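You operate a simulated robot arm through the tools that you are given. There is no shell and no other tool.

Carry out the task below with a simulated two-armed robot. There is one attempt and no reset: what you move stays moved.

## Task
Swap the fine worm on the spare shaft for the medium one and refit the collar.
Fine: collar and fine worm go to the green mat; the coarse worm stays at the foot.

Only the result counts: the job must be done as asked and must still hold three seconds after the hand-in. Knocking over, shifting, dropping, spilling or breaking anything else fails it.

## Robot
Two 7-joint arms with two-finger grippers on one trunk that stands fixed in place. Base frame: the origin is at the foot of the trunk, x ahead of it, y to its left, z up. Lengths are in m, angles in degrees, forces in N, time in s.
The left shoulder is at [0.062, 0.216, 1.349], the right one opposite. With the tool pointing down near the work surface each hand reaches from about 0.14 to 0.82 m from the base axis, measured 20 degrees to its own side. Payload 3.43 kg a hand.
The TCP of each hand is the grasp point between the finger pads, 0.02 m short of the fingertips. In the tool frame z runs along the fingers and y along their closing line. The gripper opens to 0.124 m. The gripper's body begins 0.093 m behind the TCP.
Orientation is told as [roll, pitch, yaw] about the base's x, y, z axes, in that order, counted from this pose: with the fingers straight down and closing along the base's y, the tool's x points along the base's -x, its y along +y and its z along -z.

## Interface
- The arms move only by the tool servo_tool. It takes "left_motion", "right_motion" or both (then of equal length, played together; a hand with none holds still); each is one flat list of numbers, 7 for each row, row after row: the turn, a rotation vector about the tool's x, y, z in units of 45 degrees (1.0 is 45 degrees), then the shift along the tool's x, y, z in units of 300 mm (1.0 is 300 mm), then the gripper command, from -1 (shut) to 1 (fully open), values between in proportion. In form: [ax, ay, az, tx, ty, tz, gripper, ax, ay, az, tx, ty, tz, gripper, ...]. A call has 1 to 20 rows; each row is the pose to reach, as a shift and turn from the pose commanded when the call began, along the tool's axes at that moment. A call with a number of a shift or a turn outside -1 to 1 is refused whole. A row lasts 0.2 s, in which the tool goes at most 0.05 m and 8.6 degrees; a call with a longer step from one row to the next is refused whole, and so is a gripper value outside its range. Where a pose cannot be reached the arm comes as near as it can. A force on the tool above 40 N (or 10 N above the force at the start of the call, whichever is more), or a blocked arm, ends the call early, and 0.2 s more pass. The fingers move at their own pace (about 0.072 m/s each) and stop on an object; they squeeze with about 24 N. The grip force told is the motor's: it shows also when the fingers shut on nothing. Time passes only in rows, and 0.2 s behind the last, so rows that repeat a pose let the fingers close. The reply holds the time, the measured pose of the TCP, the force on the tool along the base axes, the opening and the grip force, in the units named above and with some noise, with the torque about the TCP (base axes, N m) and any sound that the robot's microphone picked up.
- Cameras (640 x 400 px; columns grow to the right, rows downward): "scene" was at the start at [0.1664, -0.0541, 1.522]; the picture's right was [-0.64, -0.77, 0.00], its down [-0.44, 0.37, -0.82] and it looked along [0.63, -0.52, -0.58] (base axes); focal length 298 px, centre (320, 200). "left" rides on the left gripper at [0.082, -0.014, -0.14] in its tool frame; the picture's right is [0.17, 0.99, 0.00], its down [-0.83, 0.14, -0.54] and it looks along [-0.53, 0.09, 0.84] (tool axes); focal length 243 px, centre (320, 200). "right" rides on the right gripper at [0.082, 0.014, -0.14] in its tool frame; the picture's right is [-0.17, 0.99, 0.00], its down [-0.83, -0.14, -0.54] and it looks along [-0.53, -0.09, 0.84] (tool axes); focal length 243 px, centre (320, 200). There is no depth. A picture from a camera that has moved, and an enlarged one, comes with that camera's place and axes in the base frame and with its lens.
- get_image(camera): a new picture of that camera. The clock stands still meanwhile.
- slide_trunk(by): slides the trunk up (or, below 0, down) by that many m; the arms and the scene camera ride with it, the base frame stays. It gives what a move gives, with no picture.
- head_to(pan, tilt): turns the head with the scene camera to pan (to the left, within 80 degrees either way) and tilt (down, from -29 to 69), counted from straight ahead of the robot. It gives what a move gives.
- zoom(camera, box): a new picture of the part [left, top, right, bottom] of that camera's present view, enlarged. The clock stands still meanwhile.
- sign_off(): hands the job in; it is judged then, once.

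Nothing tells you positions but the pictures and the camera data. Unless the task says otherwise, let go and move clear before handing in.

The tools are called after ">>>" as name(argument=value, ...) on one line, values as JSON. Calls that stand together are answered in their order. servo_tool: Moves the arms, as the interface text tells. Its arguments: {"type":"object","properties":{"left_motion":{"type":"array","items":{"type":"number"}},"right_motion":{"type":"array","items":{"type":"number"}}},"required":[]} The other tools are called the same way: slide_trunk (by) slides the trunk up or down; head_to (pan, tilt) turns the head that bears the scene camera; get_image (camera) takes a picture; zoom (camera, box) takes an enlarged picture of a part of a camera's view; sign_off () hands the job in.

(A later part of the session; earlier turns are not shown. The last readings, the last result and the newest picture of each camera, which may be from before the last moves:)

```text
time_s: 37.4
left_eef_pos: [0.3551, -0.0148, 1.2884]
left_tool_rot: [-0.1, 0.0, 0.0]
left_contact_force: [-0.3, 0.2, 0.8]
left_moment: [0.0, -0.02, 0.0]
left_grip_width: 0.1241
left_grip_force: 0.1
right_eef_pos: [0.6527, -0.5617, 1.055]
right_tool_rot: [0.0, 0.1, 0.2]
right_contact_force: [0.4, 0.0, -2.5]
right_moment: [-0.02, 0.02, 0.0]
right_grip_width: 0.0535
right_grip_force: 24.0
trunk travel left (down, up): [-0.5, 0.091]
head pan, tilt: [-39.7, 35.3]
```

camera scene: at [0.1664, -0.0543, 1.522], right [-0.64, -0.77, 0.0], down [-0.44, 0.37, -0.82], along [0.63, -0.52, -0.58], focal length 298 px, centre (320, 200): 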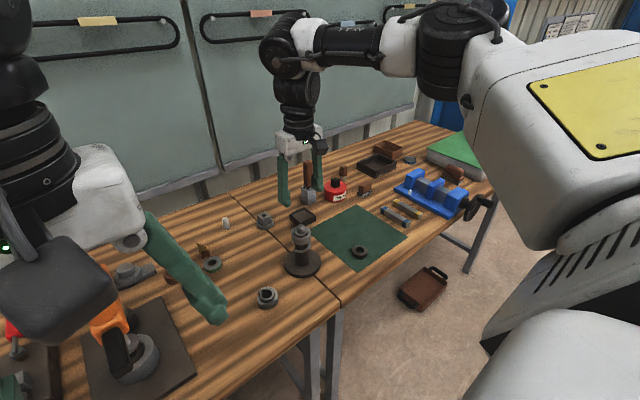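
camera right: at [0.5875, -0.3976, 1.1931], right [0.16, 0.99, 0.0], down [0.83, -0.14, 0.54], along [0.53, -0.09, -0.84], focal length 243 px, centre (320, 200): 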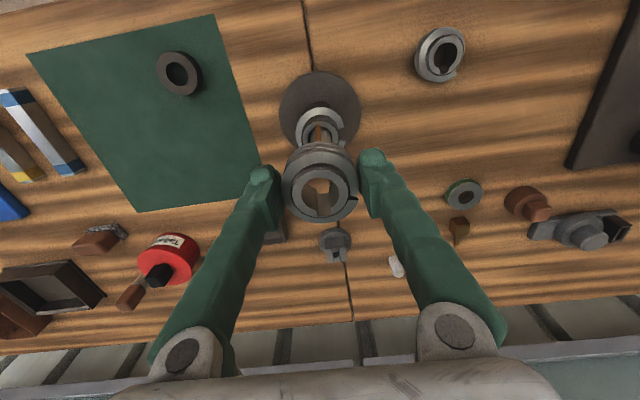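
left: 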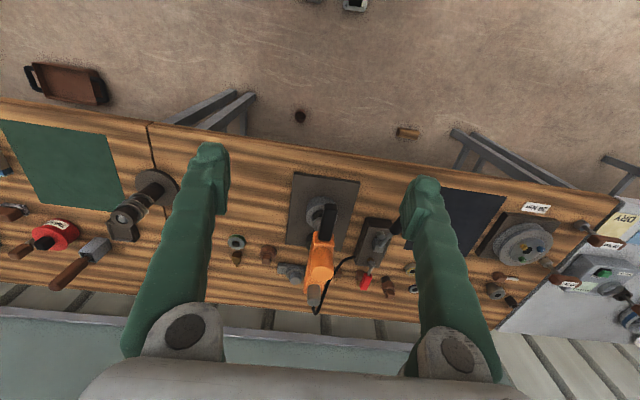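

>>> servo_tool(right_motion=[0, 0, 0, 0, 0, 0.1, -1, 0, 0, 0, 0, 0, 0.22, -1, 0, 0, 0, 0, 0, 0.34, -1, 0, 0, 0, 0, 0, 0.45, -1, 0, 0, 0, 0, 0, 0.51, -1, 0, 0, 0, 0, 0, 0.51, -1])

>>> get_image(camera="right")

>>> zoom(camera="scene", box=[320, 190, 410, 270])

```text
time_s: 38.8
left_eef_pos: [0.3541, -0.0149, 1.289]
left_tool_rot: [0.0, 0.0, 0.0]
left_contact_force: [-0.1, 1.2, 0.2]
left_moment: [-0.01, 0.0, -0.03]
left_grip_width: 0.124
left_grip_force: 0.0
right_eef_pos: [0.6513, -0.5594, 0.9011]
right_tool_rot: [0.0, 0.0, 0.2]
right_contact_force: [0.5, -0.4, -3.7]
right_moment: [0.0, 0.01, 0.01]
right_grip_width: 0.0531
right_grip_force: 24.0
trunk travel left (down, up): [-0.5, 0.091]
head pan, tilt: [-39.7, 35.3]
```

```text
taken
camera right: at [0.5698, -0.5466, 1.0409], right [0.16, 0.99, 0.0], down [0.83, -0.14, 0.54], along [0.53, -0.09, -0.84], focal length 243 px, centre (320, 200)
```

right: 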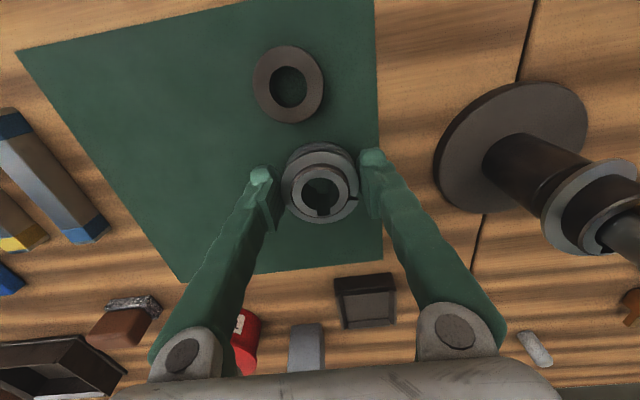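

```text
5.00 times, centred on (365, 230) of scene
camera zoom: at [0.1664, -0.0542, 1.5221], right [-0.64, -0.77, 0.0], down [-0.44, 0.37, -0.82], along [0.63, -0.52, -0.58], focal length 1488 px, centre (95, 50)
```

zoom: 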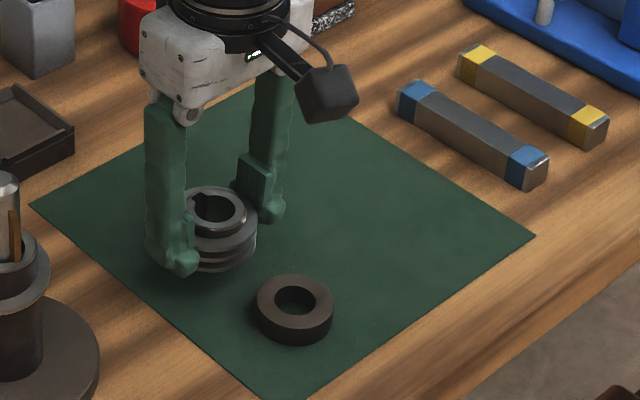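

Reachable, and clear of the collar and the mat edges. I'll lower gently onto the mat.

>>> servo_tool(right_motion=[0, 0, 0, 0, 0, 0.02, -1, 0, 0, 0, 0, 0, 0.04, -1, 0, 0, 0, 0, 0, 0.055, -1, 0, 0, 0, 0, 0, 0.055, -1])

```text
time_s: 39.8
left_eef_pos: [0.3549, -0.0155, 1.2881]
left_tool_rot: [0.0, 0.0, 0.1]
left_contact_force: [0.3, 0.2, -0.1]
left_moment: [0.02, 0.0, -0.02]
left_grip_width: 0.1241
left_grip_force: 0.0
right_eef_pos: [0.6531, -0.5592, 0.8842]
right_tool_rot: [0.2, 0.1, 0.0]
right_contact_force: [0.7, -0.6, -2.2]
right_moment: [0.01, 0.01, -0.01]
right_grip_width: 0.0533
right_grip_force: 24.1
trunk travel left (down, up): [-0.5, 0.091]
head pan, tilt: [-39.7, 35.3]
```

>>> servo_tool(right_motion=[0, 0, 0, 0, 0, 0.005, -1, 0, 0, 0, 0, 0, 0.008, -1, 0, 0, 0, 0, 0, 0.008, -1])

>>> zoom(camera="scene", box=[330, 210, 380, 260])

```text
time_s: 40.6
left_eef_pos: [0.3548, -0.0152, 1.2885]
left_tool_rot: [0.0, 0.0, 0.0]
left_contact_force: [-0.2, -0.2, -0.1]
left_moment: [0.01, -0.03, 0.01]
left_grip_width: 0.124
left_grip_force: 0.0
right_eef_pos: [0.6529, -0.5607, 0.8836]
right_tool_rot: [0.1, 0.1, 0.1]
right_contact_force: [0.0, -0.1, -3.0]
right_moment: [0.01, 0.01, -0.01]
right_grip_width: 0.0533
right_grip_force: 24.0
trunk travel left (down, up): [-0.5, 0.091]
head pan, tilt: [-39.7, 35.3]
```

```text
8.00 times, centred on (355, 235) of scene
camera zoom: at [0.1667, -0.0544, 1.522], right [-0.64, -0.77, 0.0], down [-0.45, 0.37, -0.82], along [0.63, -0.52, -0.58], focal length 2381 px, centre (40, -80)
```

zoom: 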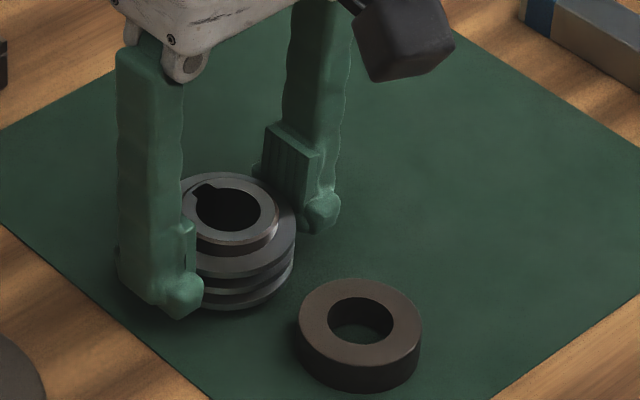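

>>> servo_tool(right_motion=[0, 0, 0, 0, 0, 0.006, -1, 0, 0, 0, 0, 0, 0.01, -1, 0, 0, 0, 0, 0, 0.01, -1])

```text
time_s: 41.4
left_eef_pos: [0.3557, -0.0148, 1.2898]
left_tool_rot: [0.0, 0.0, 0.1]
left_contact_force: [1.1, -0.5, 0.3]
left_moment: [-0.01, -0.03, -0.01]
left_grip_width: 0.124
left_grip_force: 0.0
right_eef_pos: [0.6527, -0.5591, 0.8796]
right_tool_rot: [0.1, 0.1, 0.1]
right_contact_force: [0.2, -0.3, -3.7]
right_moment: [0.02, 0.01, -0.02]
right_grip_width: 0.053
right_grip_force: 23.8
trunk travel left (down, up): [-0.5, 0.091]
head pan, tilt: [-39.7, 35.3]
```

>>> servo_tool(right_motion=[0, 0, 0, 0, 0, 0.005, -1, 0, 0, 0, 0, 0, 0.008, -1, 0, 0, 0, 0, 0, 0.008, -1])

```text
time_s: 42.2
left_eef_pos: [0.3544, -0.0154, 1.2876]
left_tool_rot: [0.0, 0.0, 0.0]
left_contact_force: [0.9, 0.0, -0.2]
left_moment: [-0.02, 0.01, -0.02]
left_grip_width: 0.124
left_grip_force: 0.0
right_eef_pos: [0.6537, -0.56, 0.8782]
right_tool_rot: [0.1, 0.0, 0.1]
right_contact_force: [-1.4, 0.2, 0.5]
right_moment: [0.05, -0.07, -0.04]
right_grip_width: 0.0531
right_grip_force: 23.8
trunk travel left (down, up): [-0.5, 0.091]
head pan, tilt: [-39.7, 35.3]
```

The load is now carried by the mat. I'll open the fingers, check, and rise.

>>> servo_tool(right_motion=[0, 0, 0, 0, 0, 0, 0.0, 0, 0, 0, 0, 0, 0, 0.3, 0, 0, 0, 0, 0, 0, 0.3, 0, 0, 0, 0, 0, 0, 0.3])

>>> zoom(camera="right", box=[220, 40, 420, 240])

```text
time_s: 43.2
left_eef_pos: [0.3547, -0.0158, 1.2907]
left_tool_rot: [0.1, 0.0, 0.0]
left_contact_force: [0.5, 0.8, 0.3]
left_moment: [0.0, 0.0, 0.0]
left_grip_width: 0.1239
left_grip_force: 0.0
right_eef_pos: [0.6537, -0.5605, 0.8782]
right_tool_rot: [0.1, 0.2, 0.0]
right_contact_force: [-0.1, 0.0, 0.4]
right_moment: [0.0, 0.0, 0.01]
right_grip_width: 0.0801
right_grip_force: 0.1
trunk travel left (down, up): [-0.5, 0.091]
head pan, tilt: [-39.7, 35.3]
```

```text
2.00 times, centred on (320, 140) of right
camera zoom: at [0.5704, -0.5465, 1.0175], right [0.16, 0.99, 0.0], down [0.83, -0.14, 0.54], along [0.53, -0.09, -0.84], focal length 485 px, centre (320, 320)
```

zoom: 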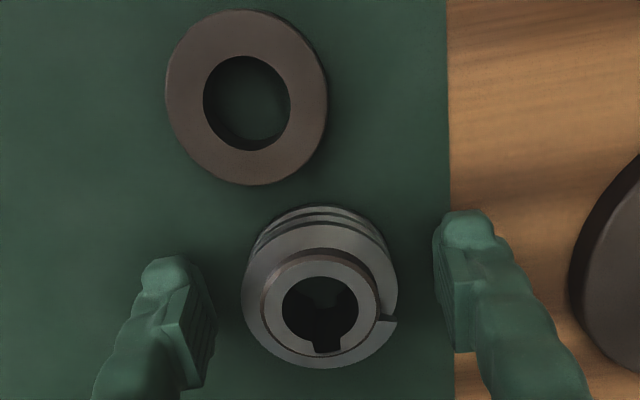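

The fine worm stands on the mat, inside its edges and apart from the collar. I'll raise the right hand, and at the same time move the idle left hand further left to leave room for the right arm.

>>> servo_tool(left_motion=[0, 0, 0, 0, 0.1, 0, 1, 0, 0, 0, 0, 0.2, 0, 1, 0, 0, 0, 0, 0.3, 0, 1, 0, 0, 0, 0, 0.4, 0, 1, 0, 0, 0, 0, 0.5, 0, 1, 0, 0, 0, 0, 0.5, 0, 1, 0, 0, 0, 0, 0.5, 0, 1], right_motion=[0, 0, 0, 0, 0, -0.05, 0.3, 0, 0, 0, 0, 0, -0.15, 0.3, 0, 0, 0, 0, 0, -0.28, 0.3, 0, 0, 0, 0, 0, -0.41, 0.3, 0, 0, 0, 0, 0, -0.54, 0.3, 0, 0, 0, 0, 0, -0.667, 0.3, 0, 0, 0, 0, 0, -0.667, 0.3])

>>> get_image(camera="right")

>>> get_image(camera="scene")

```text
time_s: 44.8
left_eef_pos: [0.3534, 0.1341, 1.2886]
left_tool_rot: [0.0, 0.0, 0.0]
left_contact_force: [-0.1, -0.7, -0.1]
left_moment: [-0.01, 0.03, 0.01]
left_grip_width: 0.124
left_grip_force: 0.1
right_eef_pos: [0.6546, -0.5585, 1.0775]
right_tool_rot: [0.1, 0.2, 0.0]
right_contact_force: [0.2, -0.4, 0.1]
right_moment: [0.0, 0.01, 0.01]
right_grip_width: 0.0806
right_grip_force: 0.1
trunk travel left (down, up): [-0.5, 0.091]
head pan, tilt: [-39.7, 35.3]
```

```text
taken
camera right: at [0.5727, -0.5453, 1.2173], right [0.16, 0.99, 0.0], down [0.83, -0.14, 0.54], along [0.53, -0.09, -0.84], focal length 243 px, centre (320, 200)
```

right: 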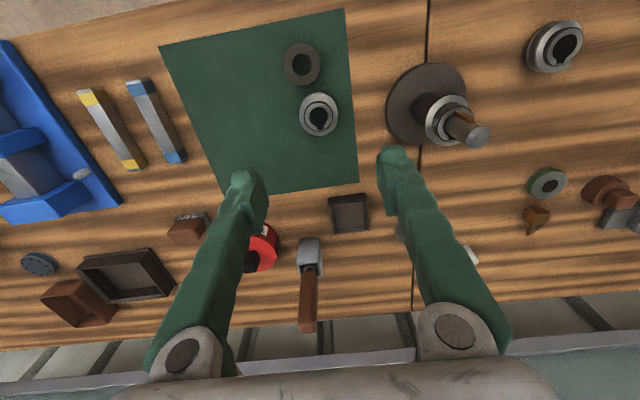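

```text
taken
camera scene: at [0.167, -0.0543, 1.5219], right [-0.64, -0.77, 0.0], down [-0.45, 0.37, -0.82], along [0.63, -0.52, -0.58], focal length 298 px, centre (320, 200)
```

scene: 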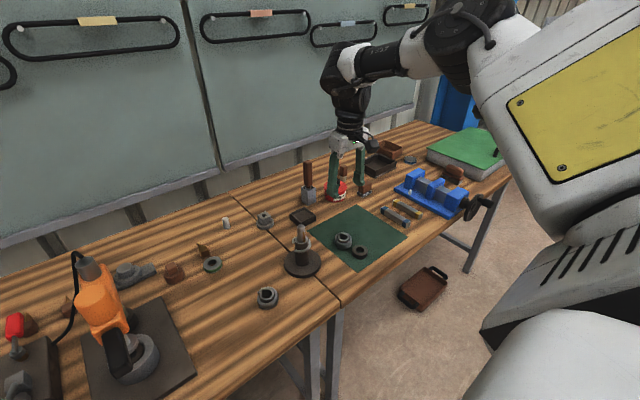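

Both parts sit well on the mat and the shaft shows only the coarse worm at the foot. Now I'll go across, high above the shaft, to the medium worm.

>>> servo_tool(right_motion=[0, 0, 0, 0.0256, 0.1421, 0, 0.3, 0, 0, 0, 0.0511, 0.2843, 0, 0.3, 0, 0, 0, 0.0767, 0.4264, 0, 0.3, 0, 0, 0, 0.1023, 0.5686, 0, 0.3, 0, 0, 0, 0.1279, 0.7107, 0, 0.3, 0, 0, 0, 0.1534, 0.8529, 0, 0.3, 0, 0, 0, 0.179, 0.99, 0, 0.3, 0, 0, 0, 0.179, 0.99, 0, 0.3, 0, 0, 0, 0.179, 0.99, 0, 0.3])

>>> get_image(camera="right")

>>> get_image(camera="scene")

```text
time_s: 46.8
left_eef_pos: [0.3544, 0.1341, 1.2878]
left_tool_rot: [0.0, 0.0, 0.0]
left_contact_force: [-0.2, 0.4, 0.5]
left_moment: [0.0, -0.01, -0.02]
left_grip_width: 0.1241
left_grip_force: 0.0
right_eef_pos: [0.5869, -0.2751, 1.0735]
right_tool_rot: [0.3, -0.1, 0.0]
right_contact_force: [-0.6, 0.1, 0.5]
right_moment: [-0.04, 0.04, 0.04]
right_grip_width: 0.0806
right_grip_force: 0.0
right hand out of reach, approached as far as the arm can: row 7, 8, 9
trunk travel left (down, up): [-0.5, 0.091]
head pan, tilt: [-39.7, 35.3]
```

```text
taken
camera right: at [0.5048, -0.2607, 1.2129], right [0.16, 0.99, 0.01], down [0.83, -0.14, 0.54], along [0.53, -0.08, -0.84], focal length 243 px, centre (320, 200)
```

right: 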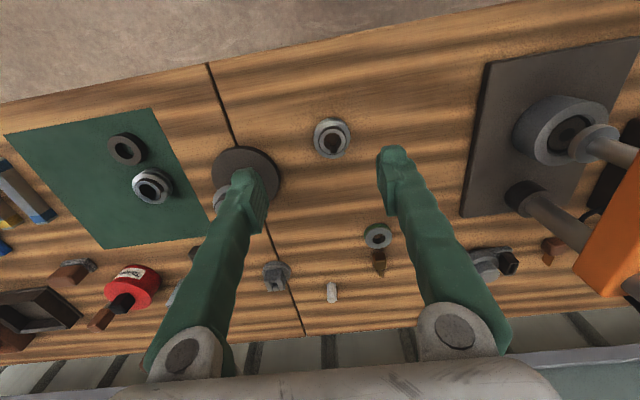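

```text
taken
camera scene: at [0.167, -0.0541, 1.5219], right [-0.64, -0.77, 0.0], down [-0.45, 0.37, -0.82], along [0.63, -0.52, -0.58], focal length 298 px, centre (320, 200)
```

scene: 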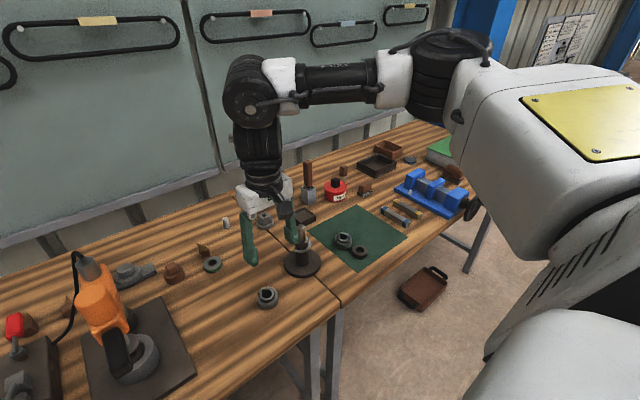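

The right arm hit a limit about 1.5 cm short in this inward direction. I'll locate the medium worm from here first and then try other approaches such as going lower or changing the yaw.

>>> zoom(camera="right", box=[300, 105, 370, 170])

>>> zoom(camera="right", box=[310, 115, 355, 160])

```text
6.15 times, centred on (335, 138) of right
camera zoom: at [0.5048, -0.2607, 1.2129], right [0.16, 0.99, 0.01], down [0.83, -0.14, 0.54], along [0.53, -0.08, -0.84], focal length 1493 px, centre (228, 585)
```

zoom: 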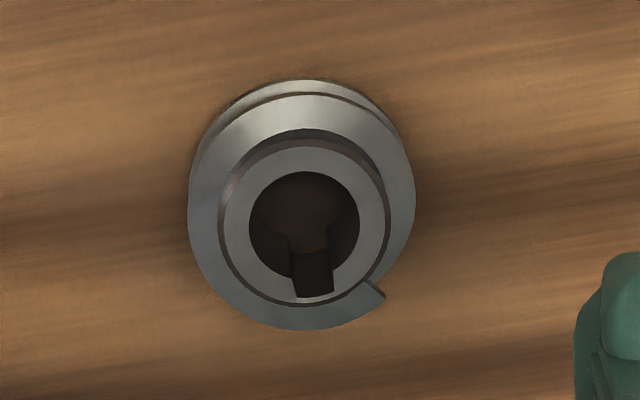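

```text
8.89 times, centred on (332, 138) of right
camera zoom: at [0.5048, -0.2607, 1.2129], right [0.16, 0.99, 0.01], down [0.83, -0.14, 0.54], along [0.53, -0.08, -0.84], focal length 2157 px, centre (209, 756)
```

zoom: 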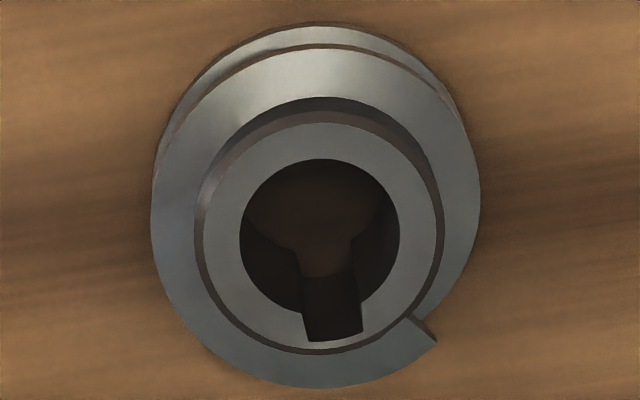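

The medium worm stands at about (0.622, -0.261), with its slot along +x just as the fine worm's was. I'll try a lower approach with small steps to see whether it's reachable.

>>> servo_tool(right_motion=[0, 0, 0, 0, 0, 0.05, 0.3, 0, 0, 0, 0, 0, 0.12, 0.3, 0, 0, 0, 0, 0, 0.2, 0.3, 0, 0, 0, 0, 0, 0.28, 0.3, 0, 0, 0, 0, 0, 0.28, 0.3])

```text
time_s: 48.0
left_eef_pos: [0.3527, 0.1332, 1.2884]
left_tool_rot: [0.0, -0.1, 0.0]
left_contact_force: [0.1, 0.4, 0.0]
left_moment: [-0.01, 0.02, -0.01]
left_grip_width: 0.1238
left_grip_force: 0.0
right_eef_pos: [0.5862, -0.276, 0.9917]
right_tool_rot: [0.1, 0.0, 0.1]
right_contact_force: [0.5, 0.6, -0.3]
right_moment: [-0.02, 0.01, -0.01]
right_grip_width: 0.0808
right_grip_force: 0.0
trunk travel left (down, up): [-0.5, 0.091]
head pan, tilt: [-39.7, 35.3]
```

>>> servo_tool(right_motion=[0, 0, 0, -0.03, 0.012, 0, 0.3, 0, 0, 0, -0.06, 0.025, 0, 0.3, 0, 0, 0, -0.06, 0.025, 0, 0.3])

```text
time_s: 48.8
left_eef_pos: [0.3534, 0.1347, 1.2886]
left_tool_rot: [0.0, -0.1, 0.0]
left_contact_force: [0.6, -0.1, 0.4]
left_moment: [0.0, 0.0, 0.0]
left_grip_width: 0.1242
left_grip_force: 0.0
right_eef_pos: [0.594, -0.2757, 0.9943]
right_tool_rot: [0.2, -0.1, 0.1]
right_contact_force: [0.1, -0.4, -0.3]
right_moment: [0.0, -0.02, -0.02]
right_grip_width: 0.0808
right_grip_force: 0.1
right hand out of reach, approached as far as the arm can: row 1, 2, 3
trunk travel left (down, up): [-0.5, 0.091]
head pan, tilt: [-39.7, 35.3]
```

The limit is in y and may be a wrist or shoulder joint. I'll try a modest yaw, which is harmless for a round part as long as I keep the same yaw when fitting.

>>> servo_tool(right_motion=[0, 0, 0.15, 0, 0, 0, 0.3, 0, 0, 0.3, 0, 0, 0, 0.3, 0, 0, 0.444, 0, 0, 0, 0.3, 0, 0, 0.444, 0, 0, 0, 0.3])

```text
time_s: 49.8
left_eef_pos: [0.3535, 0.134, 1.2889]
left_tool_rot: [0.0, 0.0, 0.0]
left_contact_force: [0.2, -0.5, 0.4]
left_moment: [0.0, 0.01, -0.01]
left_grip_width: 0.1238
left_grip_force: 0.1
right_eef_pos: [0.5932, -0.2759, 0.9957]
right_tool_rot: [0.1, -0.1, -20.0]
right_contact_force: [0.8, 0.3, 0.2]
right_moment: [0.02, -0.01, 0.03]
right_grip_width: 0.0805
right_grip_force: 0.0
trunk travel left (down, up): [-0.5, 0.091]
head pan, tilt: [-39.7, 35.3]
```

>>> servo_tool(right_motion=[0, 0, 0, -0.011, 0.018, 0, 0.3, 0, 0, 0, -0.022, 0.036, 0, 0.3, 0, 0, 0, -0.022, 0.036, 0, 0.3])

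```text
time_s: 50.6
left_eef_pos: [0.3537, 0.1341, 1.2891]
left_tool_rot: [-0.1, -0.1, 0.0]
left_contact_force: [0.0, -0.7, 0.4]
left_moment: [0.0, 0.02, -0.01]
left_grip_width: 0.124
left_grip_force: 0.1
right_eef_pos: [0.5925, -0.2774, 0.9943]
right_tool_rot: [0.2, 0.0, -19.9]
right_contact_force: [-0.2, 0.5, -0.1]
right_moment: [-0.01, -0.02, -0.01]
right_grip_width: 0.0805
right_grip_force: 0.0
right hand out of reach, approached as far as the arm can: row 1, 2, 3
trunk travel left (down, up): [-0.5, 0.091]
head pan, tilt: [-39.7, 35.3]
```

Yaw isn't the cause, so the arm posture is probably stuck near a joint limit, perhaps after the earlier yaw attempt. I'll retract toward the starting posture and approach the medium worm again from closer to the body.

>>> servo_tool(right_motion=[0, 0, -0.055, 0.058, -0.075, -0.086, 0.3, 0, 0, -0.11, 0.116, -0.151, -0.172, 0.3, 0, 0, -0.166, 0.174, -0.226, -0.257, 0.3, 0, 0, -0.221, 0.232, -0.302, -0.343, 0.3, 0, 0, -0.276, 0.29, -0.377, -0.429, 0.3, 0, 0, -0.332, 0.348, -0.452, -0.515, 0.3, 0, 0, -0.387, 0.406, -0.528, -0.6, 0.3, 0, 0, -0.442, 0.464, -0.603, -0.686, 0.3, 0, 0, -0.442, 0.464, -0.603, -0.686, 0.3])

>>> get_image(camera="scene")

```text
time_s: 52.6
left_eef_pos: [0.3559, 0.1357, 1.2889]
left_tool_rot: [-0.1, 0.1, 0.0]
left_contact_force: [0.2, 1.2, 0.2]
left_moment: [0.04, 0.05, 0.0]
left_grip_width: 0.1238
left_grip_force: 0.1
right_eef_pos: [0.4002, -0.4002, 1.1976]
right_tool_rot: [0.0, 0.3, -0.1]
right_contact_force: [0.1, 0.0, 0.2]
right_moment: [0.01, -0.01, 0.0]
right_grip_width: 0.0807
right_grip_force: 0.0
trunk travel left (down, up): [-0.5, 0.091]
head pan, tilt: [-39.7, 35.3]
```

```text
taken
camera scene: at [0.1677, -0.054, 1.5218], right [-0.64, -0.77, 0.0], down [-0.45, 0.37, -0.82], along [0.63, -0.52, -0.58], focal length 298 px, centre (320, 200)
```

scene: 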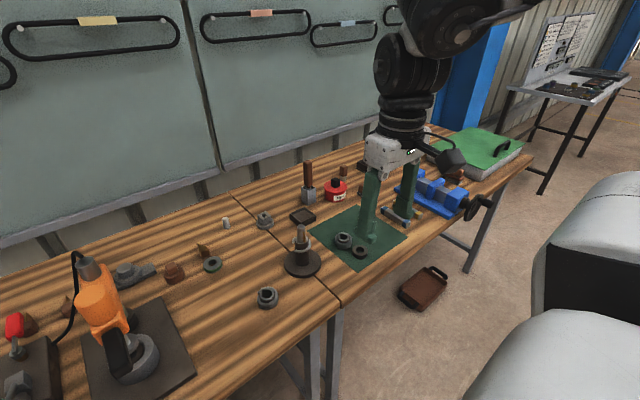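

>>> servo_tool(right_motion=[0, 0, 0, -0.04, 0.115, 0.04, 0.3, 0, 0, 0, -0.08, 0.23, 0.08, 0.3, 0, 0, 0, -0.12, 0.345, 0.12, 0.3, 0, 0, 0, -0.167, 0.46, 0.167, 0.3, 0, 0, 0, -0.167, 0.46, 0.167, 0.3])

>>> get_image(camera="scene")

```text
time_s: 53.8
left_eef_pos: [0.3541, 0.1334, 1.2887]
left_tool_rot: [0.0, -0.1, 0.0]
left_contact_force: [0.6, -0.3, -0.5]
left_moment: [0.01, 0.0, 0.01]
left_grip_width: 0.1242
left_grip_force: 0.0
right_eef_pos: [0.4513, -0.2593, 1.1495]
right_tool_rot: [0.1, 0.1, -0.1]
right_contact_force: [0.2, -0.8, -0.2]
right_moment: [0.0, -0.02, 0.04]
right_grip_width: 0.081
right_grip_force: 0.0
trunk travel left (down, up): [-0.5, 0.091]
head pan, tilt: [-39.7, 35.3]
```

```text
taken
camera scene: at [0.1671, -0.0541, 1.522], right [-0.64, -0.77, 0.0], down [-0.45, 0.37, -0.82], along [0.63, -0.52, -0.58], focal length 298 px, centre (320, 200)
```

scene: 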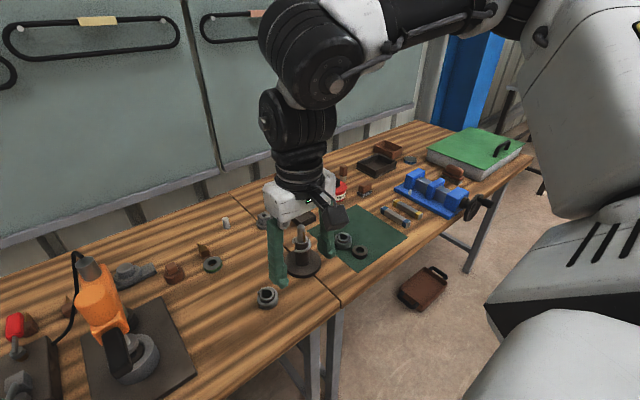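

>>> servo_tool(right_motion=[0, 0, 0, -0.09, 0, 0.08, 0.3, 0, 0, 0, -0.18, 0, 0.16, 0.3, 0, 0, 0, -0.26, 0, 0.23, 0.3, 0, 0, 0, -0.26, 0, 0.23, 0.3])

```text
time_s: 54.8
left_eef_pos: [0.3531, 0.1339, 1.289]
left_tool_rot: [0.0, 0.0, 0.0]
left_contact_force: [0.2, -0.6, 0.4]
left_moment: [-0.02, 0.0, 0.03]
left_grip_width: 0.1244
left_grip_force: 0.1
right_eef_pos: [0.5292, -0.2581, 1.0811]
right_tool_rot: [0.2, 0.1, 0.0]
right_contact_force: [0.0, 0.1, -0.1]
right_moment: [-0.03, -0.03, 0.02]
right_grip_width: 0.0806
right_grip_force: 0.1
trunk travel left (down, up): [-0.5, 0.091]
head pan, tilt: [-39.7, 35.3]
```

Reached. I'll continue forward and down toward the medium worm.

>>> servo_tool(right_motion=[0, 0, 0, -0.08, -0.003, 0.07, 0.3, 0, 0, 0, -0.16, -0.006, 0.14, 0.3, 0, 0, 0, -0.23, -0.01, 0.21, 0.3, 0, 0, 0, -0.23, -0.01, 0.27, 0.3, 0, 0, 0, -0.23, -0.01, 0.27, 0.3])

>>> get_image(camera="right")

```text
time_s: 56.0
left_eef_pos: [0.3547, 0.1345, 1.2889]
left_tool_rot: [0.0, 0.1, 0.0]
left_contact_force: [0.7, -0.3, 0.3]
left_moment: [0.0, 0.02, -0.02]
left_grip_width: 0.1242
left_grip_force: 0.1
right_eef_pos: [0.5909, -0.2738, 1.0026]
right_tool_rot: [0.3, -0.1, -0.1]
right_contact_force: [-1.1, -0.1, 0.3]
right_moment: [0.0, 0.05, -0.04]
right_grip_width: 0.0808
right_grip_force: 0.0
right hand out of reach, approached as far as the arm can: row 3, 4, 5
trunk travel left (down, up): [-0.5, 0.091]
head pan, tilt: [-39.7, 35.3]
```

```text
taken
camera right: at [0.5081, -0.2596, 1.1406], right [0.17, 0.99, 0.01], down [0.83, -0.14, 0.54], along [0.53, -0.08, -0.84], focal length 243 px, centre (320, 200)
```

right: 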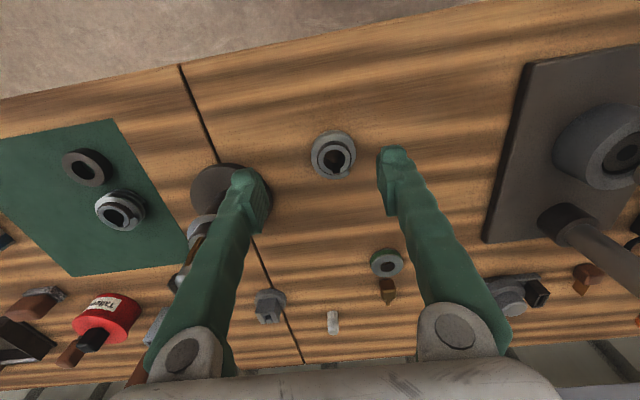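

It hit the same boundary, near y = -0.274 at this height. The reach figures are quoted for close to the work surface, so I'll go lower, still above the worm's top, and try again.

>>> servo_tool(right_motion=[0, 0, 0, 0, 0, 0.08, 0.3, 0, 0, 0, 0, 0, 0.16, 0.3, 0, 0, 0, 0, 0, 0.24, 0.3, 0, 0, 0, 0, 0, 0.24, 0.3])

>>> servo_tool(right_motion=[0, 0, 0, -0.02, 0.015, 0, 0.3, 0, 0, 0, -0.04, 0.03, 0, 0.3, 0, 0, 0, -0.04, 0.03, 0, 0.3])

```text
time_s: 57.0
left_eef_pos: [0.3545, 0.1357, 1.2892]
left_tool_rot: [0.0, 0.0, 0.0]
left_contact_force: [0.2, -0.1, -0.5]
left_moment: [0.02, 0.0, 0.01]
left_grip_width: 0.124
left_grip_force: 0.0
right_eef_pos: [0.5817, -0.2831, 0.9345]
right_tool_rot: [0.3, -0.1, 0.0]
right_contact_force: [0.5, -0.7, 0.5]
right_moment: [-0.01, -0.02, 0.0]
right_grip_width: 0.0806
right_grip_force: 0.0
right hand out of reach, approached as far as the arm can: row 1, 2, 3, 4
trunk travel left (down, up): [-0.5, 0.091]
head pan, tilt: [-39.7, 35.3]
```

```text
time_s: 57.8
left_eef_pos: [0.3538, 0.1334, 1.2899]
left_tool_rot: [0.0, 0.1, 0.1]
left_contact_force: [-0.4, -0.6, -0.5]
left_moment: [0.01, 0.02, -0.02]
left_grip_width: 0.124
left_grip_force: 0.0
right_eef_pos: [0.5856, -0.2829, 0.9388]
right_tool_rot: [0.3, -0.1, 0.1]
right_contact_force: [-0.4, -0.3, -0.2]
right_moment: [-0.04, -0.02, -0.01]
right_grip_width: 0.0804
right_grip_force: 0.1
right hand out of reach, approached as far as the arm can: row 1, 2, 3
trunk travel left (down, up): [-0.5, 0.091]
head pan, tilt: [-39.7, 35.3]
```

The boundary seems to depend on where the wrist is, so a slight tilt of the tool would let the wrist stay in reach while the fingers get to the worm. I'll rise, yaw +45°, and later tilt about the closing line so the pads stay vertical.

>>> servo_tool(right_motion=[0, 0, 0, 0.02, -0.03, -0.09, 0.3, 0, 0, 0, 0.04, -0.06, -0.18, 0.3, 0, 0, 0, 0.085, -0.123, -0.3, 0.3, 0, 0, -0.17, 0.085, -0.123, -0.367, 0.3, 0, 0, -0.34, 0.085, -0.123, -0.367, 0.3, 0, 0, -0.51, 0.085, -0.123, -0.367, 0.3, 0, 0, -0.68, 0.085, -0.123, -0.367, 0.3, 0, 0, -0.85, 0.085, -0.123, -0.367, 0.3, 0, 0, -1.0, 0.085, -0.123, -0.367, 0.3, 0, 0, -1.0, 0.085, -0.123, -0.367, 0.3])

>>> get_image(camera="scene")

```text
time_s: 60.0
left_eef_pos: [0.3541, 0.1337, 1.2887]
left_tool_rot: [0.1, -0.1, 0.1]
left_contact_force: [-0.2, -0.9, -1.4]
left_moment: [-0.02, 0.01, 0.03]
left_grip_width: 0.1239
left_grip_force: 0.0
right_eef_pos: [0.5608, -0.3205, 1.0483]
right_tool_rot: [0.0, -0.1, 45.0]
right_contact_force: [0.0, -0.1, 0.5]
right_moment: [0.02, -0.02, 0.02]
right_grip_width: 0.0806
right_grip_force: 0.0
trunk travel left (down, up): [-0.5, 0.091]
head pan, tilt: [-39.7, 35.3]
```

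```text
taken
camera scene: at [0.1665, -0.054, 1.522], right [-0.64, -0.77, 0.0], down [-0.45, 0.37, -0.82], along [0.63, -0.52, -0.58], focal length 298 px, centre (320, 200)
```

scene: 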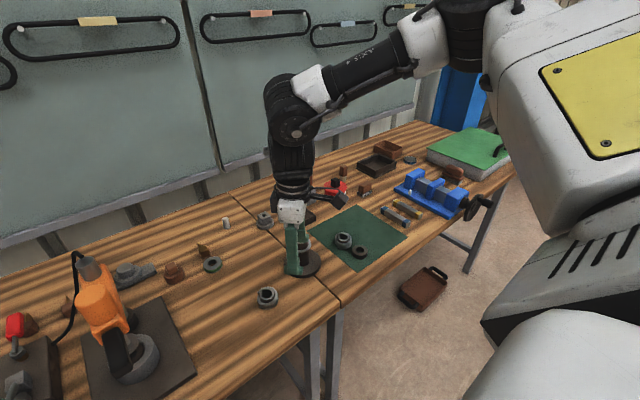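

Yaw +45° works. I'll add a 15° tilt about the closing line and move toward the medium worm, still above it.

>>> servo_tool(right_motion=[0, -0.083, 0, -0.044, -0.002, 0.04, 0.3, 0, -0.167, 0, -0.088, -0.004, 0.08, 0.3, 0, -0.25, 0, -0.132, -0.006, 0.12, 0.3, 0, -0.333, 0, -0.1757, -0.008, 0.16, 0.3, 0, -0.333, 0, -0.1757, -0.008, 0.16, 0.3])

>>> get_image(camera="right")

```text
time_s: 61.2
left_eef_pos: [0.3536, 0.134, 1.2887]
left_tool_rot: [0.0, 0.0, 0.0]
left_contact_force: [-0.8, -1.0, 0.2]
left_moment: [0.0, 0.05, 0.01]
left_grip_width: 0.1237
left_grip_force: 0.1
right_eef_pos: [0.5996, -0.2839, 1.0007]
right_tool_rot: [0.1, -15.1, 45.0]
right_contact_force: [0.0, -0.5, 1.0]
right_moment: [-0.02, 0.0, 0.01]
right_grip_width: 0.0805
right_grip_force: 0.2
trunk travel left (down, up): [-0.5, 0.091]
head pan, tilt: [-39.7, 35.3]
```

```text
taken
camera right: at [0.5079, -0.3573, 1.1141], right [-0.58, 0.81, 0.04], down [0.57, 0.37, 0.74], along [0.58, 0.46, -0.68], focal length 243 px, centre (320, 200)
```

right: 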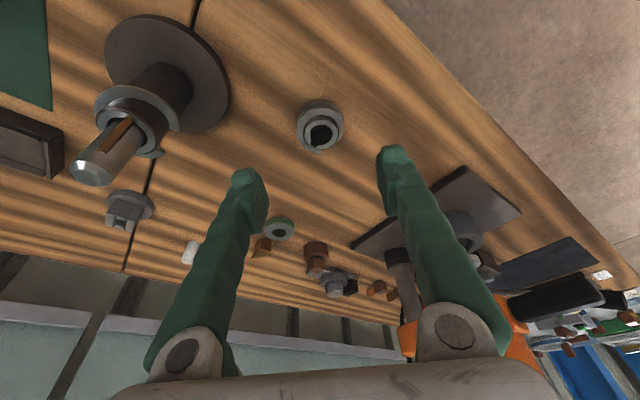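

>>> servo_tool(right_motion=[0, 0, 0, -0.03, 0, 0.095, 0.3, 0, 0, 0, -0.06, 0.001, 0.189, 0.3, 0, 0, 0, -0.06, 0.001, 0.189, 0.3])

>>> get_image(camera="right")

>>> zoom(camera="right", box=[270, 110, 370, 200])

```text
time_s: 62.0
left_eef_pos: [0.353, 0.1337, 1.2887]
left_tool_rot: [-0.1, 0.1, 0.0]
left_contact_force: [0.4, -0.8, -0.3]
left_moment: [-0.02, -0.05, -0.01]
left_grip_width: 0.1238
left_grip_force: 0.0
right_eef_pos: [0.6213, -0.2629, 0.9515]
right_tool_rot: [0.1, -15.1, 45.0]
right_contact_force: [-0.2, -0.2, -0.3]
right_moment: [0.0, 0.0, -0.01]
right_grip_width: 0.0806
right_grip_force: 0.0
trunk travel left (down, up): [-0.5, 0.091]
head pan, tilt: [-39.7, 35.3]
```

```text
taken
camera right: at [0.5296, -0.3348, 1.0646], right [-0.58, 0.81, 0.04], down [0.57, 0.37, 0.74], along [0.58, 0.46, -0.67], focal length 243 px, centre (320, 200)
```

right: 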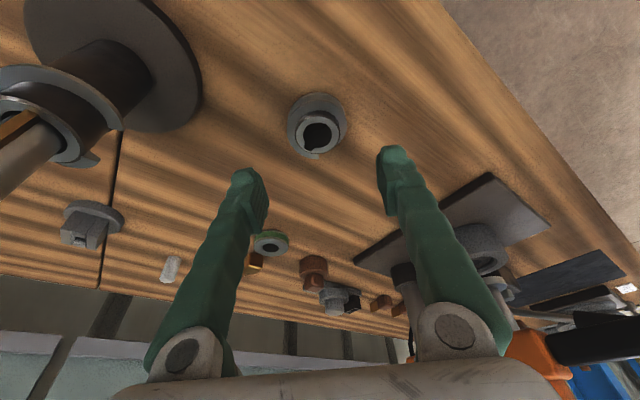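

```text
4.44 times, centred on (320, 155) of right
camera zoom: at [0.5296, -0.3348, 1.0646], right [-0.58, 0.81, 0.04], down [0.57, 0.37, 0.74], along [0.58, 0.46, -0.67], focal length 1078 px, centre (320, 400)
```

zoom: 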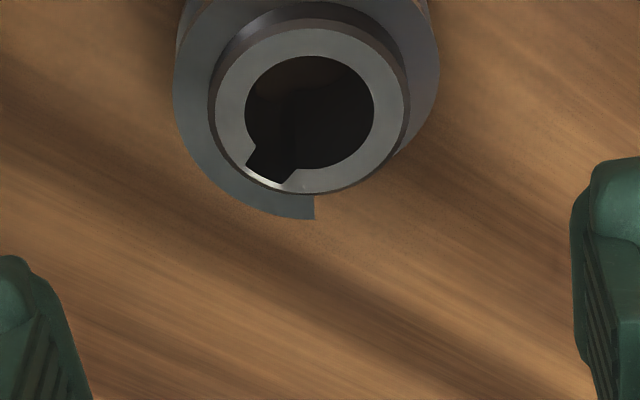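

Reached above the worm with the tilted hand, and the worm's axis is at about (0.623, -0.2604). I'll descend halfway and check alignment again.

>>> servo_tool(right_motion=[0, 0, 0, 0.012, 0.001, 0.06, 0.3, 0, 0, 0, 0.0265, 0.002, 0.119, 0.3, 0, 0, 0, 0.0265, 0.002, 0.119, 0.3, 0, 0, 0, 0.0265, 0.002, 0.119, 0.3])

>>> get_image(camera="right")

>>> zoom(camera="right", box=[270, 120, 370, 210])

```text
time_s: 63.0
left_eef_pos: [0.3527, 0.1337, 1.2888]
left_tool_rot: [0.0, 0.0, -0.1]
left_contact_force: [0.2, 0.9, 0.1]
left_moment: [-0.02, 0.0, 0.03]
left_grip_width: 0.124
left_grip_force: 0.0
right_eef_pos: [0.6239, -0.2621, 0.9138]
right_tool_rot: [0.1, -14.9, 45.1]
right_contact_force: [-0.5, 0.4, 0.4]
right_moment: [0.02, 0.0, -0.05]
right_grip_width: 0.0807
right_grip_force: 0.1
trunk travel left (down, up): [-0.5, 0.091]
head pan, tilt: [-39.7, 35.3]
```

```text
taken
camera right: at [0.5312, -0.3343, 1.027], right [-0.58, 0.81, 0.05], down [0.57, 0.37, 0.74], along [0.58, 0.46, -0.68], focal length 243 px, centre (320, 200)
```

right: 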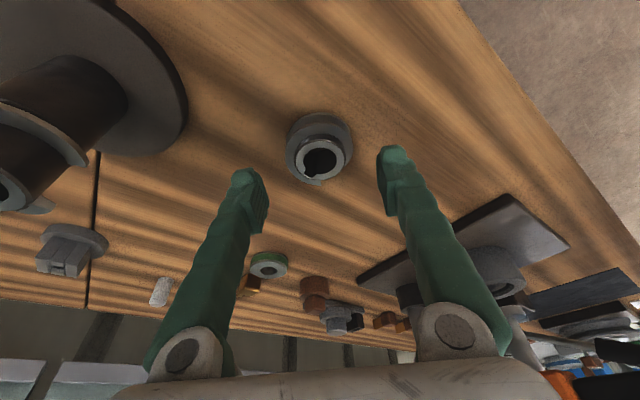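

```text
4.44 times, centred on (320, 165) of right
camera zoom: at [0.5312, -0.3343, 1.027], right [-0.58, 0.81, 0.05], down [0.57, 0.37, 0.74], along [0.58, 0.46, -0.68], focal length 1078 px, centre (320, 356)
```

zoom: 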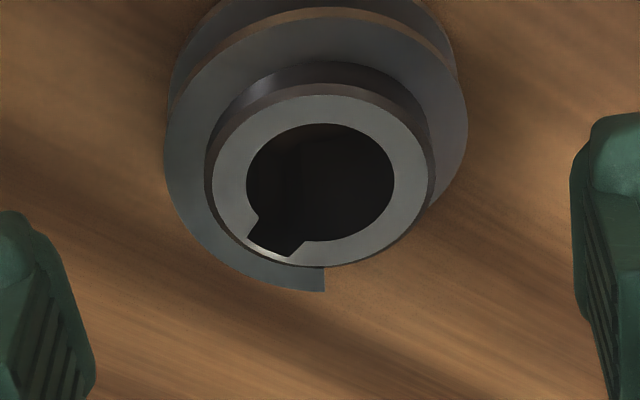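

Alignment is within 2 mm. I'll correct that and descend to the gripping height with the fingers still open.

>>> servo_tool(right_motion=[0, 0, 0, 0.008, 0.0047, 0.035, 0.3, 0, 0, 0, 0.016, 0.0047, 0.07, 0.3, 0, 0, 0, 0.022, 0.0047, 0.1, 0.3, 0, 0, 0, 0.0272, 0.0047, 0.1197, 0.3, 0, 0, 0, 0.0272, 0.0047, 0.1197, 0.3, 0, 0, 0, 0.0272, 0.0047, 0.1197, 0.3])

>>> get_image(camera="right")

>>> zoom(camera="right", box=[260, 140, 380, 240])

>>> zoom(camera="scene", box=[230, 250, 310, 320])

```text
time_s: 64.4
left_eef_pos: [0.354, 0.1338, 1.2884]
left_tool_rot: [0.0, 0.1, 0.0]
left_contact_force: [0.4, 0.5, -0.2]
left_moment: [0.01, 0.0, 0.03]
left_grip_width: 0.124
left_grip_force: 0.0
right_eef_pos: [0.6233, -0.2582, 0.8788]
right_tool_rot: [0.1, -15.0, 45.1]
right_contact_force: [-0.2, 0.3, 0.0]
right_moment: [0.01, 0.0, 0.01]
right_grip_width: 0.0806
right_grip_force: 0.0
trunk travel left (down, up): [-0.5, 0.091]
head pan, tilt: [-39.7, 35.3]
```

```text
taken
camera right: at [0.5309, -0.3304, 0.9905], right [-0.58, 0.81, 0.05], down [0.57, 0.37, 0.74], along [0.58, 0.46, -0.68], focal length 243 px, centre (320, 200)
```

right: 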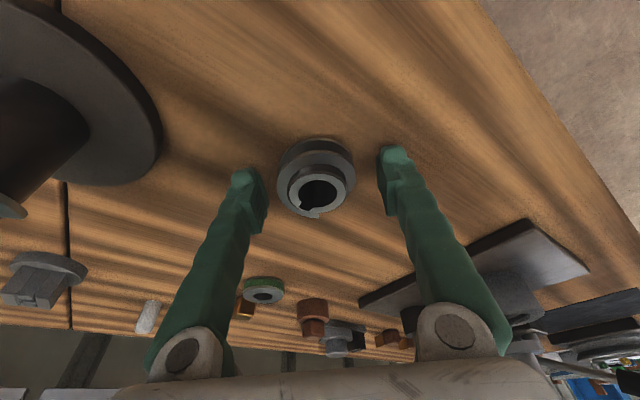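

```text
4.00 times, centred on (320, 190) of right
camera zoom: at [0.5309, -0.3304, 0.9905], right [-0.58, 0.81, 0.05], down [0.57, 0.37, 0.74], along [0.58, 0.46, -0.68], focal length 970 px, centre (320, 240)
```

zoom: 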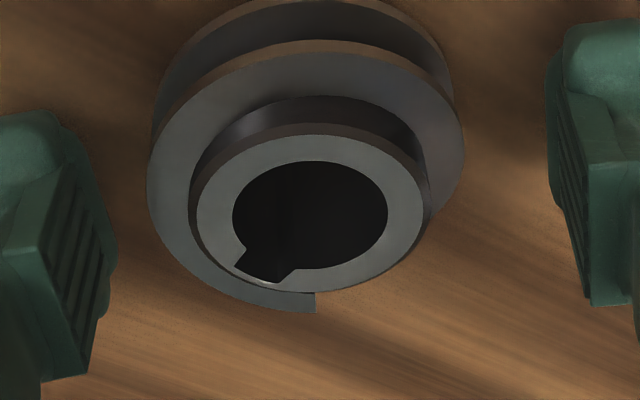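

```text
5.71 times, centred on (270, 285) of scene
camera zoom: at [0.1664, -0.0541, 1.522], right [-0.64, -0.77, 0.0], down [-0.44, 0.37, -0.82], along [0.63, -0.52, -0.58], focal length 1701 px, centre (606, -286)
```

zoom: 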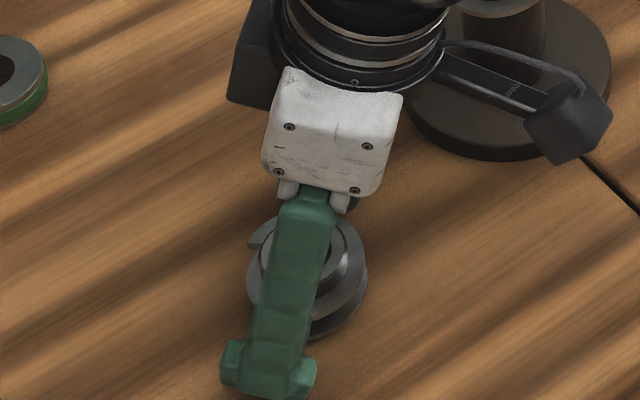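

The worm is about 1.7 mm off-centre along the closing line. I'll correct that and recheck.

>>> servo_tool(right_motion=[0, 0, 0, 0.0016, -0.0057, 0.0058, 0.3, 0, 0, 0, 0.0016, -0.0057, 0.0058, 0.3, 0, 0, 0, 0.0016, -0.0057, 0.0058, 0.3])

>>> zoom(camera="right", box=[260, 140, 380, 240])

```text
time_s: 65.2
left_eef_pos: [0.3526, 0.1334, 1.2892]
left_tool_rot: [0.0, 0.0, 0.0]
left_contact_force: [0.2, 0.0, 0.1]
left_moment: [0.0, 0.0, 0.0]
left_grip_width: 0.1241
left_grip_force: 0.1
right_eef_pos: [0.6236, -0.2594, 0.876]
right_tool_rot: [0.1, -15.0, 45.0]
right_contact_force: [0.4, 0.1, -0.1]
right_moment: [-0.02, -0.02, 0.0]
right_grip_width: 0.0804
right_grip_force: 0.1
trunk travel left (down, up): [-0.5, 0.091]
head pan, tilt: [-39.7, 35.3]
```

```text
4.00 times, centred on (320, 190) of right
camera zoom: at [0.5322, -0.3317, 0.988], right [-0.58, 0.81, 0.05], down [0.57, 0.37, 0.74], along [0.58, 0.46, -0.68], focal length 970 px, centre (320, 240)
```

zoom: 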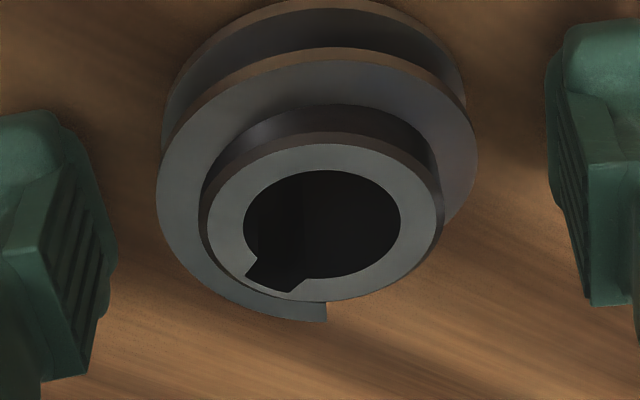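

Centred along the closing line. I'll nudge 2 mm outward so the worm is on the tool axis, then close on it.

>>> servo_tool(right_motion=[0, 0, 0, -0.0063, 0, 0, 0.3, 0, 0, 0, -0.0063, 0, 0, 0.3, 0, 0, 0, -0.0063, 0, 0, 0.05, 0, 0, 0, -0.0063, 0, 0, -1, 0, 0, 0, -0.0063, 0, 0, -1, 0, 0, 0, -0.0063, 0, 0, -1])

>>> zoom(camera="right", box=[260, 140, 380, 240])

```text
time_s: 66.6
left_eef_pos: [0.3533, 0.1348, 1.2904]
left_tool_rot: [0.1, 0.0, 0.0]
left_contact_force: [0.1, -0.4, 1.1]
left_moment: [-0.02, -0.01, 0.01]
left_grip_width: 0.1239
left_grip_force: 0.2
right_eef_pos: [0.625, -0.2577, 0.8756]
right_tool_rot: [0.2, -15.1, 45.0]
right_contact_force: [0.1, 1.0, 0.2]
right_moment: [-0.09, -0.01, 0.03]
right_grip_width: 0.0527
right_grip_force: 23.5
trunk travel left (down, up): [-0.5, 0.091]
head pan, tilt: [-39.7, 35.3]
```

```text
4.00 times, centred on (320, 190) of right
camera zoom: at [0.5333, -0.3303, 0.9886], right [-0.58, 0.81, 0.05], down [0.57, 0.37, 0.74], along [0.58, 0.46, -0.68], focal length 970 px, centre (320, 240)
```

zoom: 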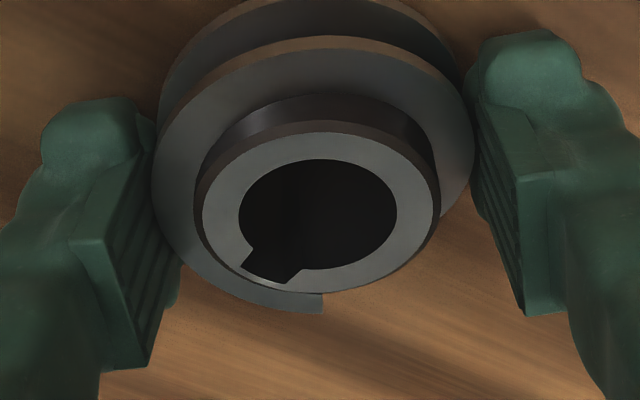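

Gripped at 0.0527 m. I'll lift a little first and check that it comes up straight.

>>> servo_tool(right_motion=[0, 0, 0, -0.0086, 0, -0.0322, -1, 0, 0, 0, -0.0173, 0, -0.0644, -1, 0, 0, 0, -0.0259, 0, -0.0966, -1, 0, 0, 0, -0.0259, 0, -0.0966, -1])

>>> get_image(camera="right")

>>> zoom(camera="scene", box=[230, 240, 310, 310])

```text
time_s: 67.6
left_eef_pos: [0.3535, 0.1336, 1.2897]
left_tool_rot: [0.1, 0.0, 0.0]
left_contact_force: [-0.5, 0.3, 0.5]
left_moment: [-0.01, -0.01, -0.01]
left_grip_width: 0.1241
left_grip_force: 0.0
right_eef_pos: [0.6254, -0.2597, 0.9042]
right_tool_rot: [0.2, -14.9, 44.9]
right_contact_force: [-0.4, 0.5, -3.6]
right_moment: [-0.01, 0.02, -0.01]
right_grip_width: 0.0527
right_grip_force: 23.7
trunk travel left (down, up): [-0.5, 0.091]
head pan, tilt: [-39.7, 35.3]
```

```text
taken
camera right: at [0.5333, -0.3306, 1.0177], right [-0.58, 0.81, 0.05], down [0.57, 0.37, 0.74], along [0.58, 0.46, -0.68], focal length 243 px, centre (320, 200)
```

right: 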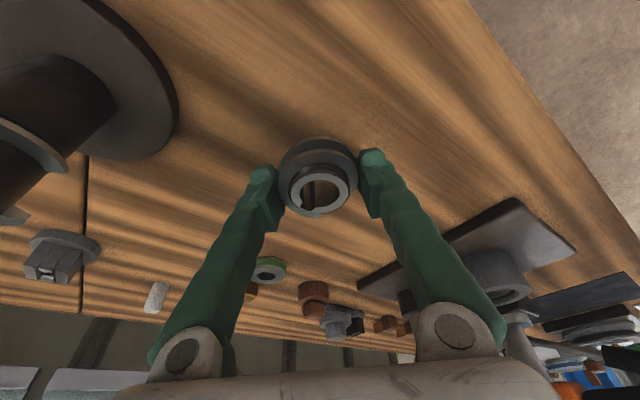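

```text
5.71 times, centred on (270, 275) of scene
camera zoom: at [0.1668, -0.0543, 1.5219], right [-0.64, -0.77, 0.0], down [-0.45, 0.37, -0.82], along [0.63, -0.52, -0.58], focal length 1701 px, centre (606, -229)
```

zoom: 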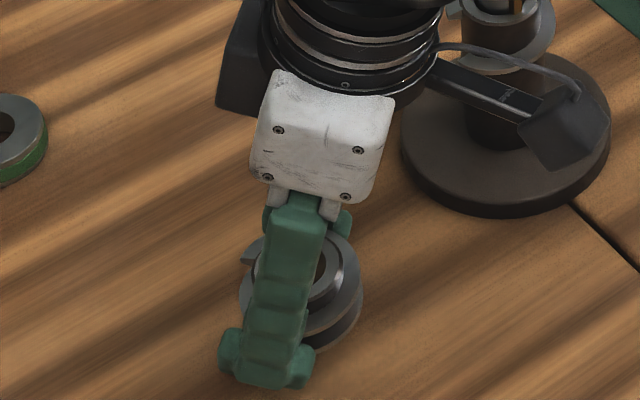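

The worm is lifted and hangs upright. I'll zoom in to record how it sits in the hand, then raise it well above the shaft height.

>>> servo_tool(right_motion=[0, 0, 0, -0.0269, 0, -0.1005, -1, 0, 0, 0, -0.0538, 0, -0.2009, -1, 0, 0, 0, -0.0808, 0, -0.3014, -1, 0, 0, 0, -0.1077, 0, -0.4018, -1, 0, 0, 0, -0.1346, 0, -0.5023, -1, 0, 0, 0, -0.1346, 0, -0.5023, -1])

>>> zoom(camera="right", box=[260, 140, 380, 240])

>>> get_image(camera="scene")

```text
time_s: 69.0
left_eef_pos: [0.3547, 0.1334, 1.2893]
left_tool_rot: [0.0, 0.0, 0.0]
left_contact_force: [-0.4, 0.4, 0.8]
left_moment: [0.04, 0.01, -0.02]
left_grip_width: 0.1242
left_grip_force: 0.0
right_eef_pos: [0.6255, -0.2596, 1.0592]
right_tool_rot: [0.2, -15.1, 45.0]
right_contact_force: [0.9, 0.2, -3.7]
right_moment: [0.1, 0.01, 0.0]
right_grip_width: 0.0514
right_grip_force: 24.0
trunk travel left (down, up): [-0.5, 0.091]
head pan, tilt: [-39.7, 35.3]
```

```text
4.00 times, centred on (320, 190) of right
camera zoom: at [0.5344, -0.3315, 1.1728], right [-0.58, 0.81, 0.05], down [0.57, 0.37, 0.74], along [0.58, 0.46, -0.68], focal length 970 px, centre (320, 240)
```

zoom: 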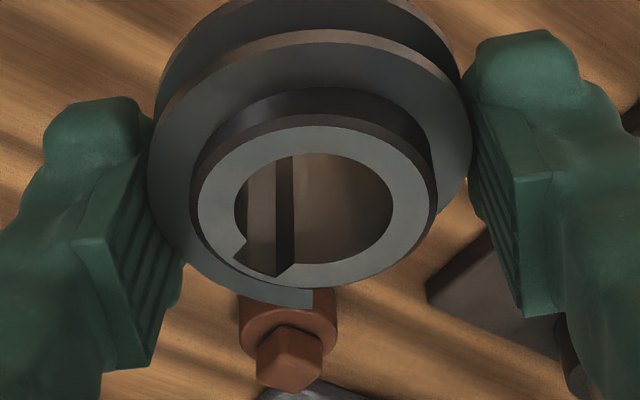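

```text
taken
camera scene: at [0.1674, -0.0545, 1.5218], right [-0.64, -0.77, 0.0], down [-0.45, 0.37, -0.82], along [0.63, -0.52, -0.58], focal length 298 px, centre (320, 200)
```

scene: 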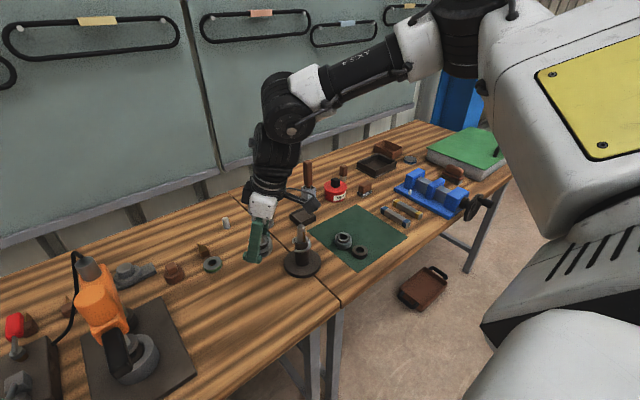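

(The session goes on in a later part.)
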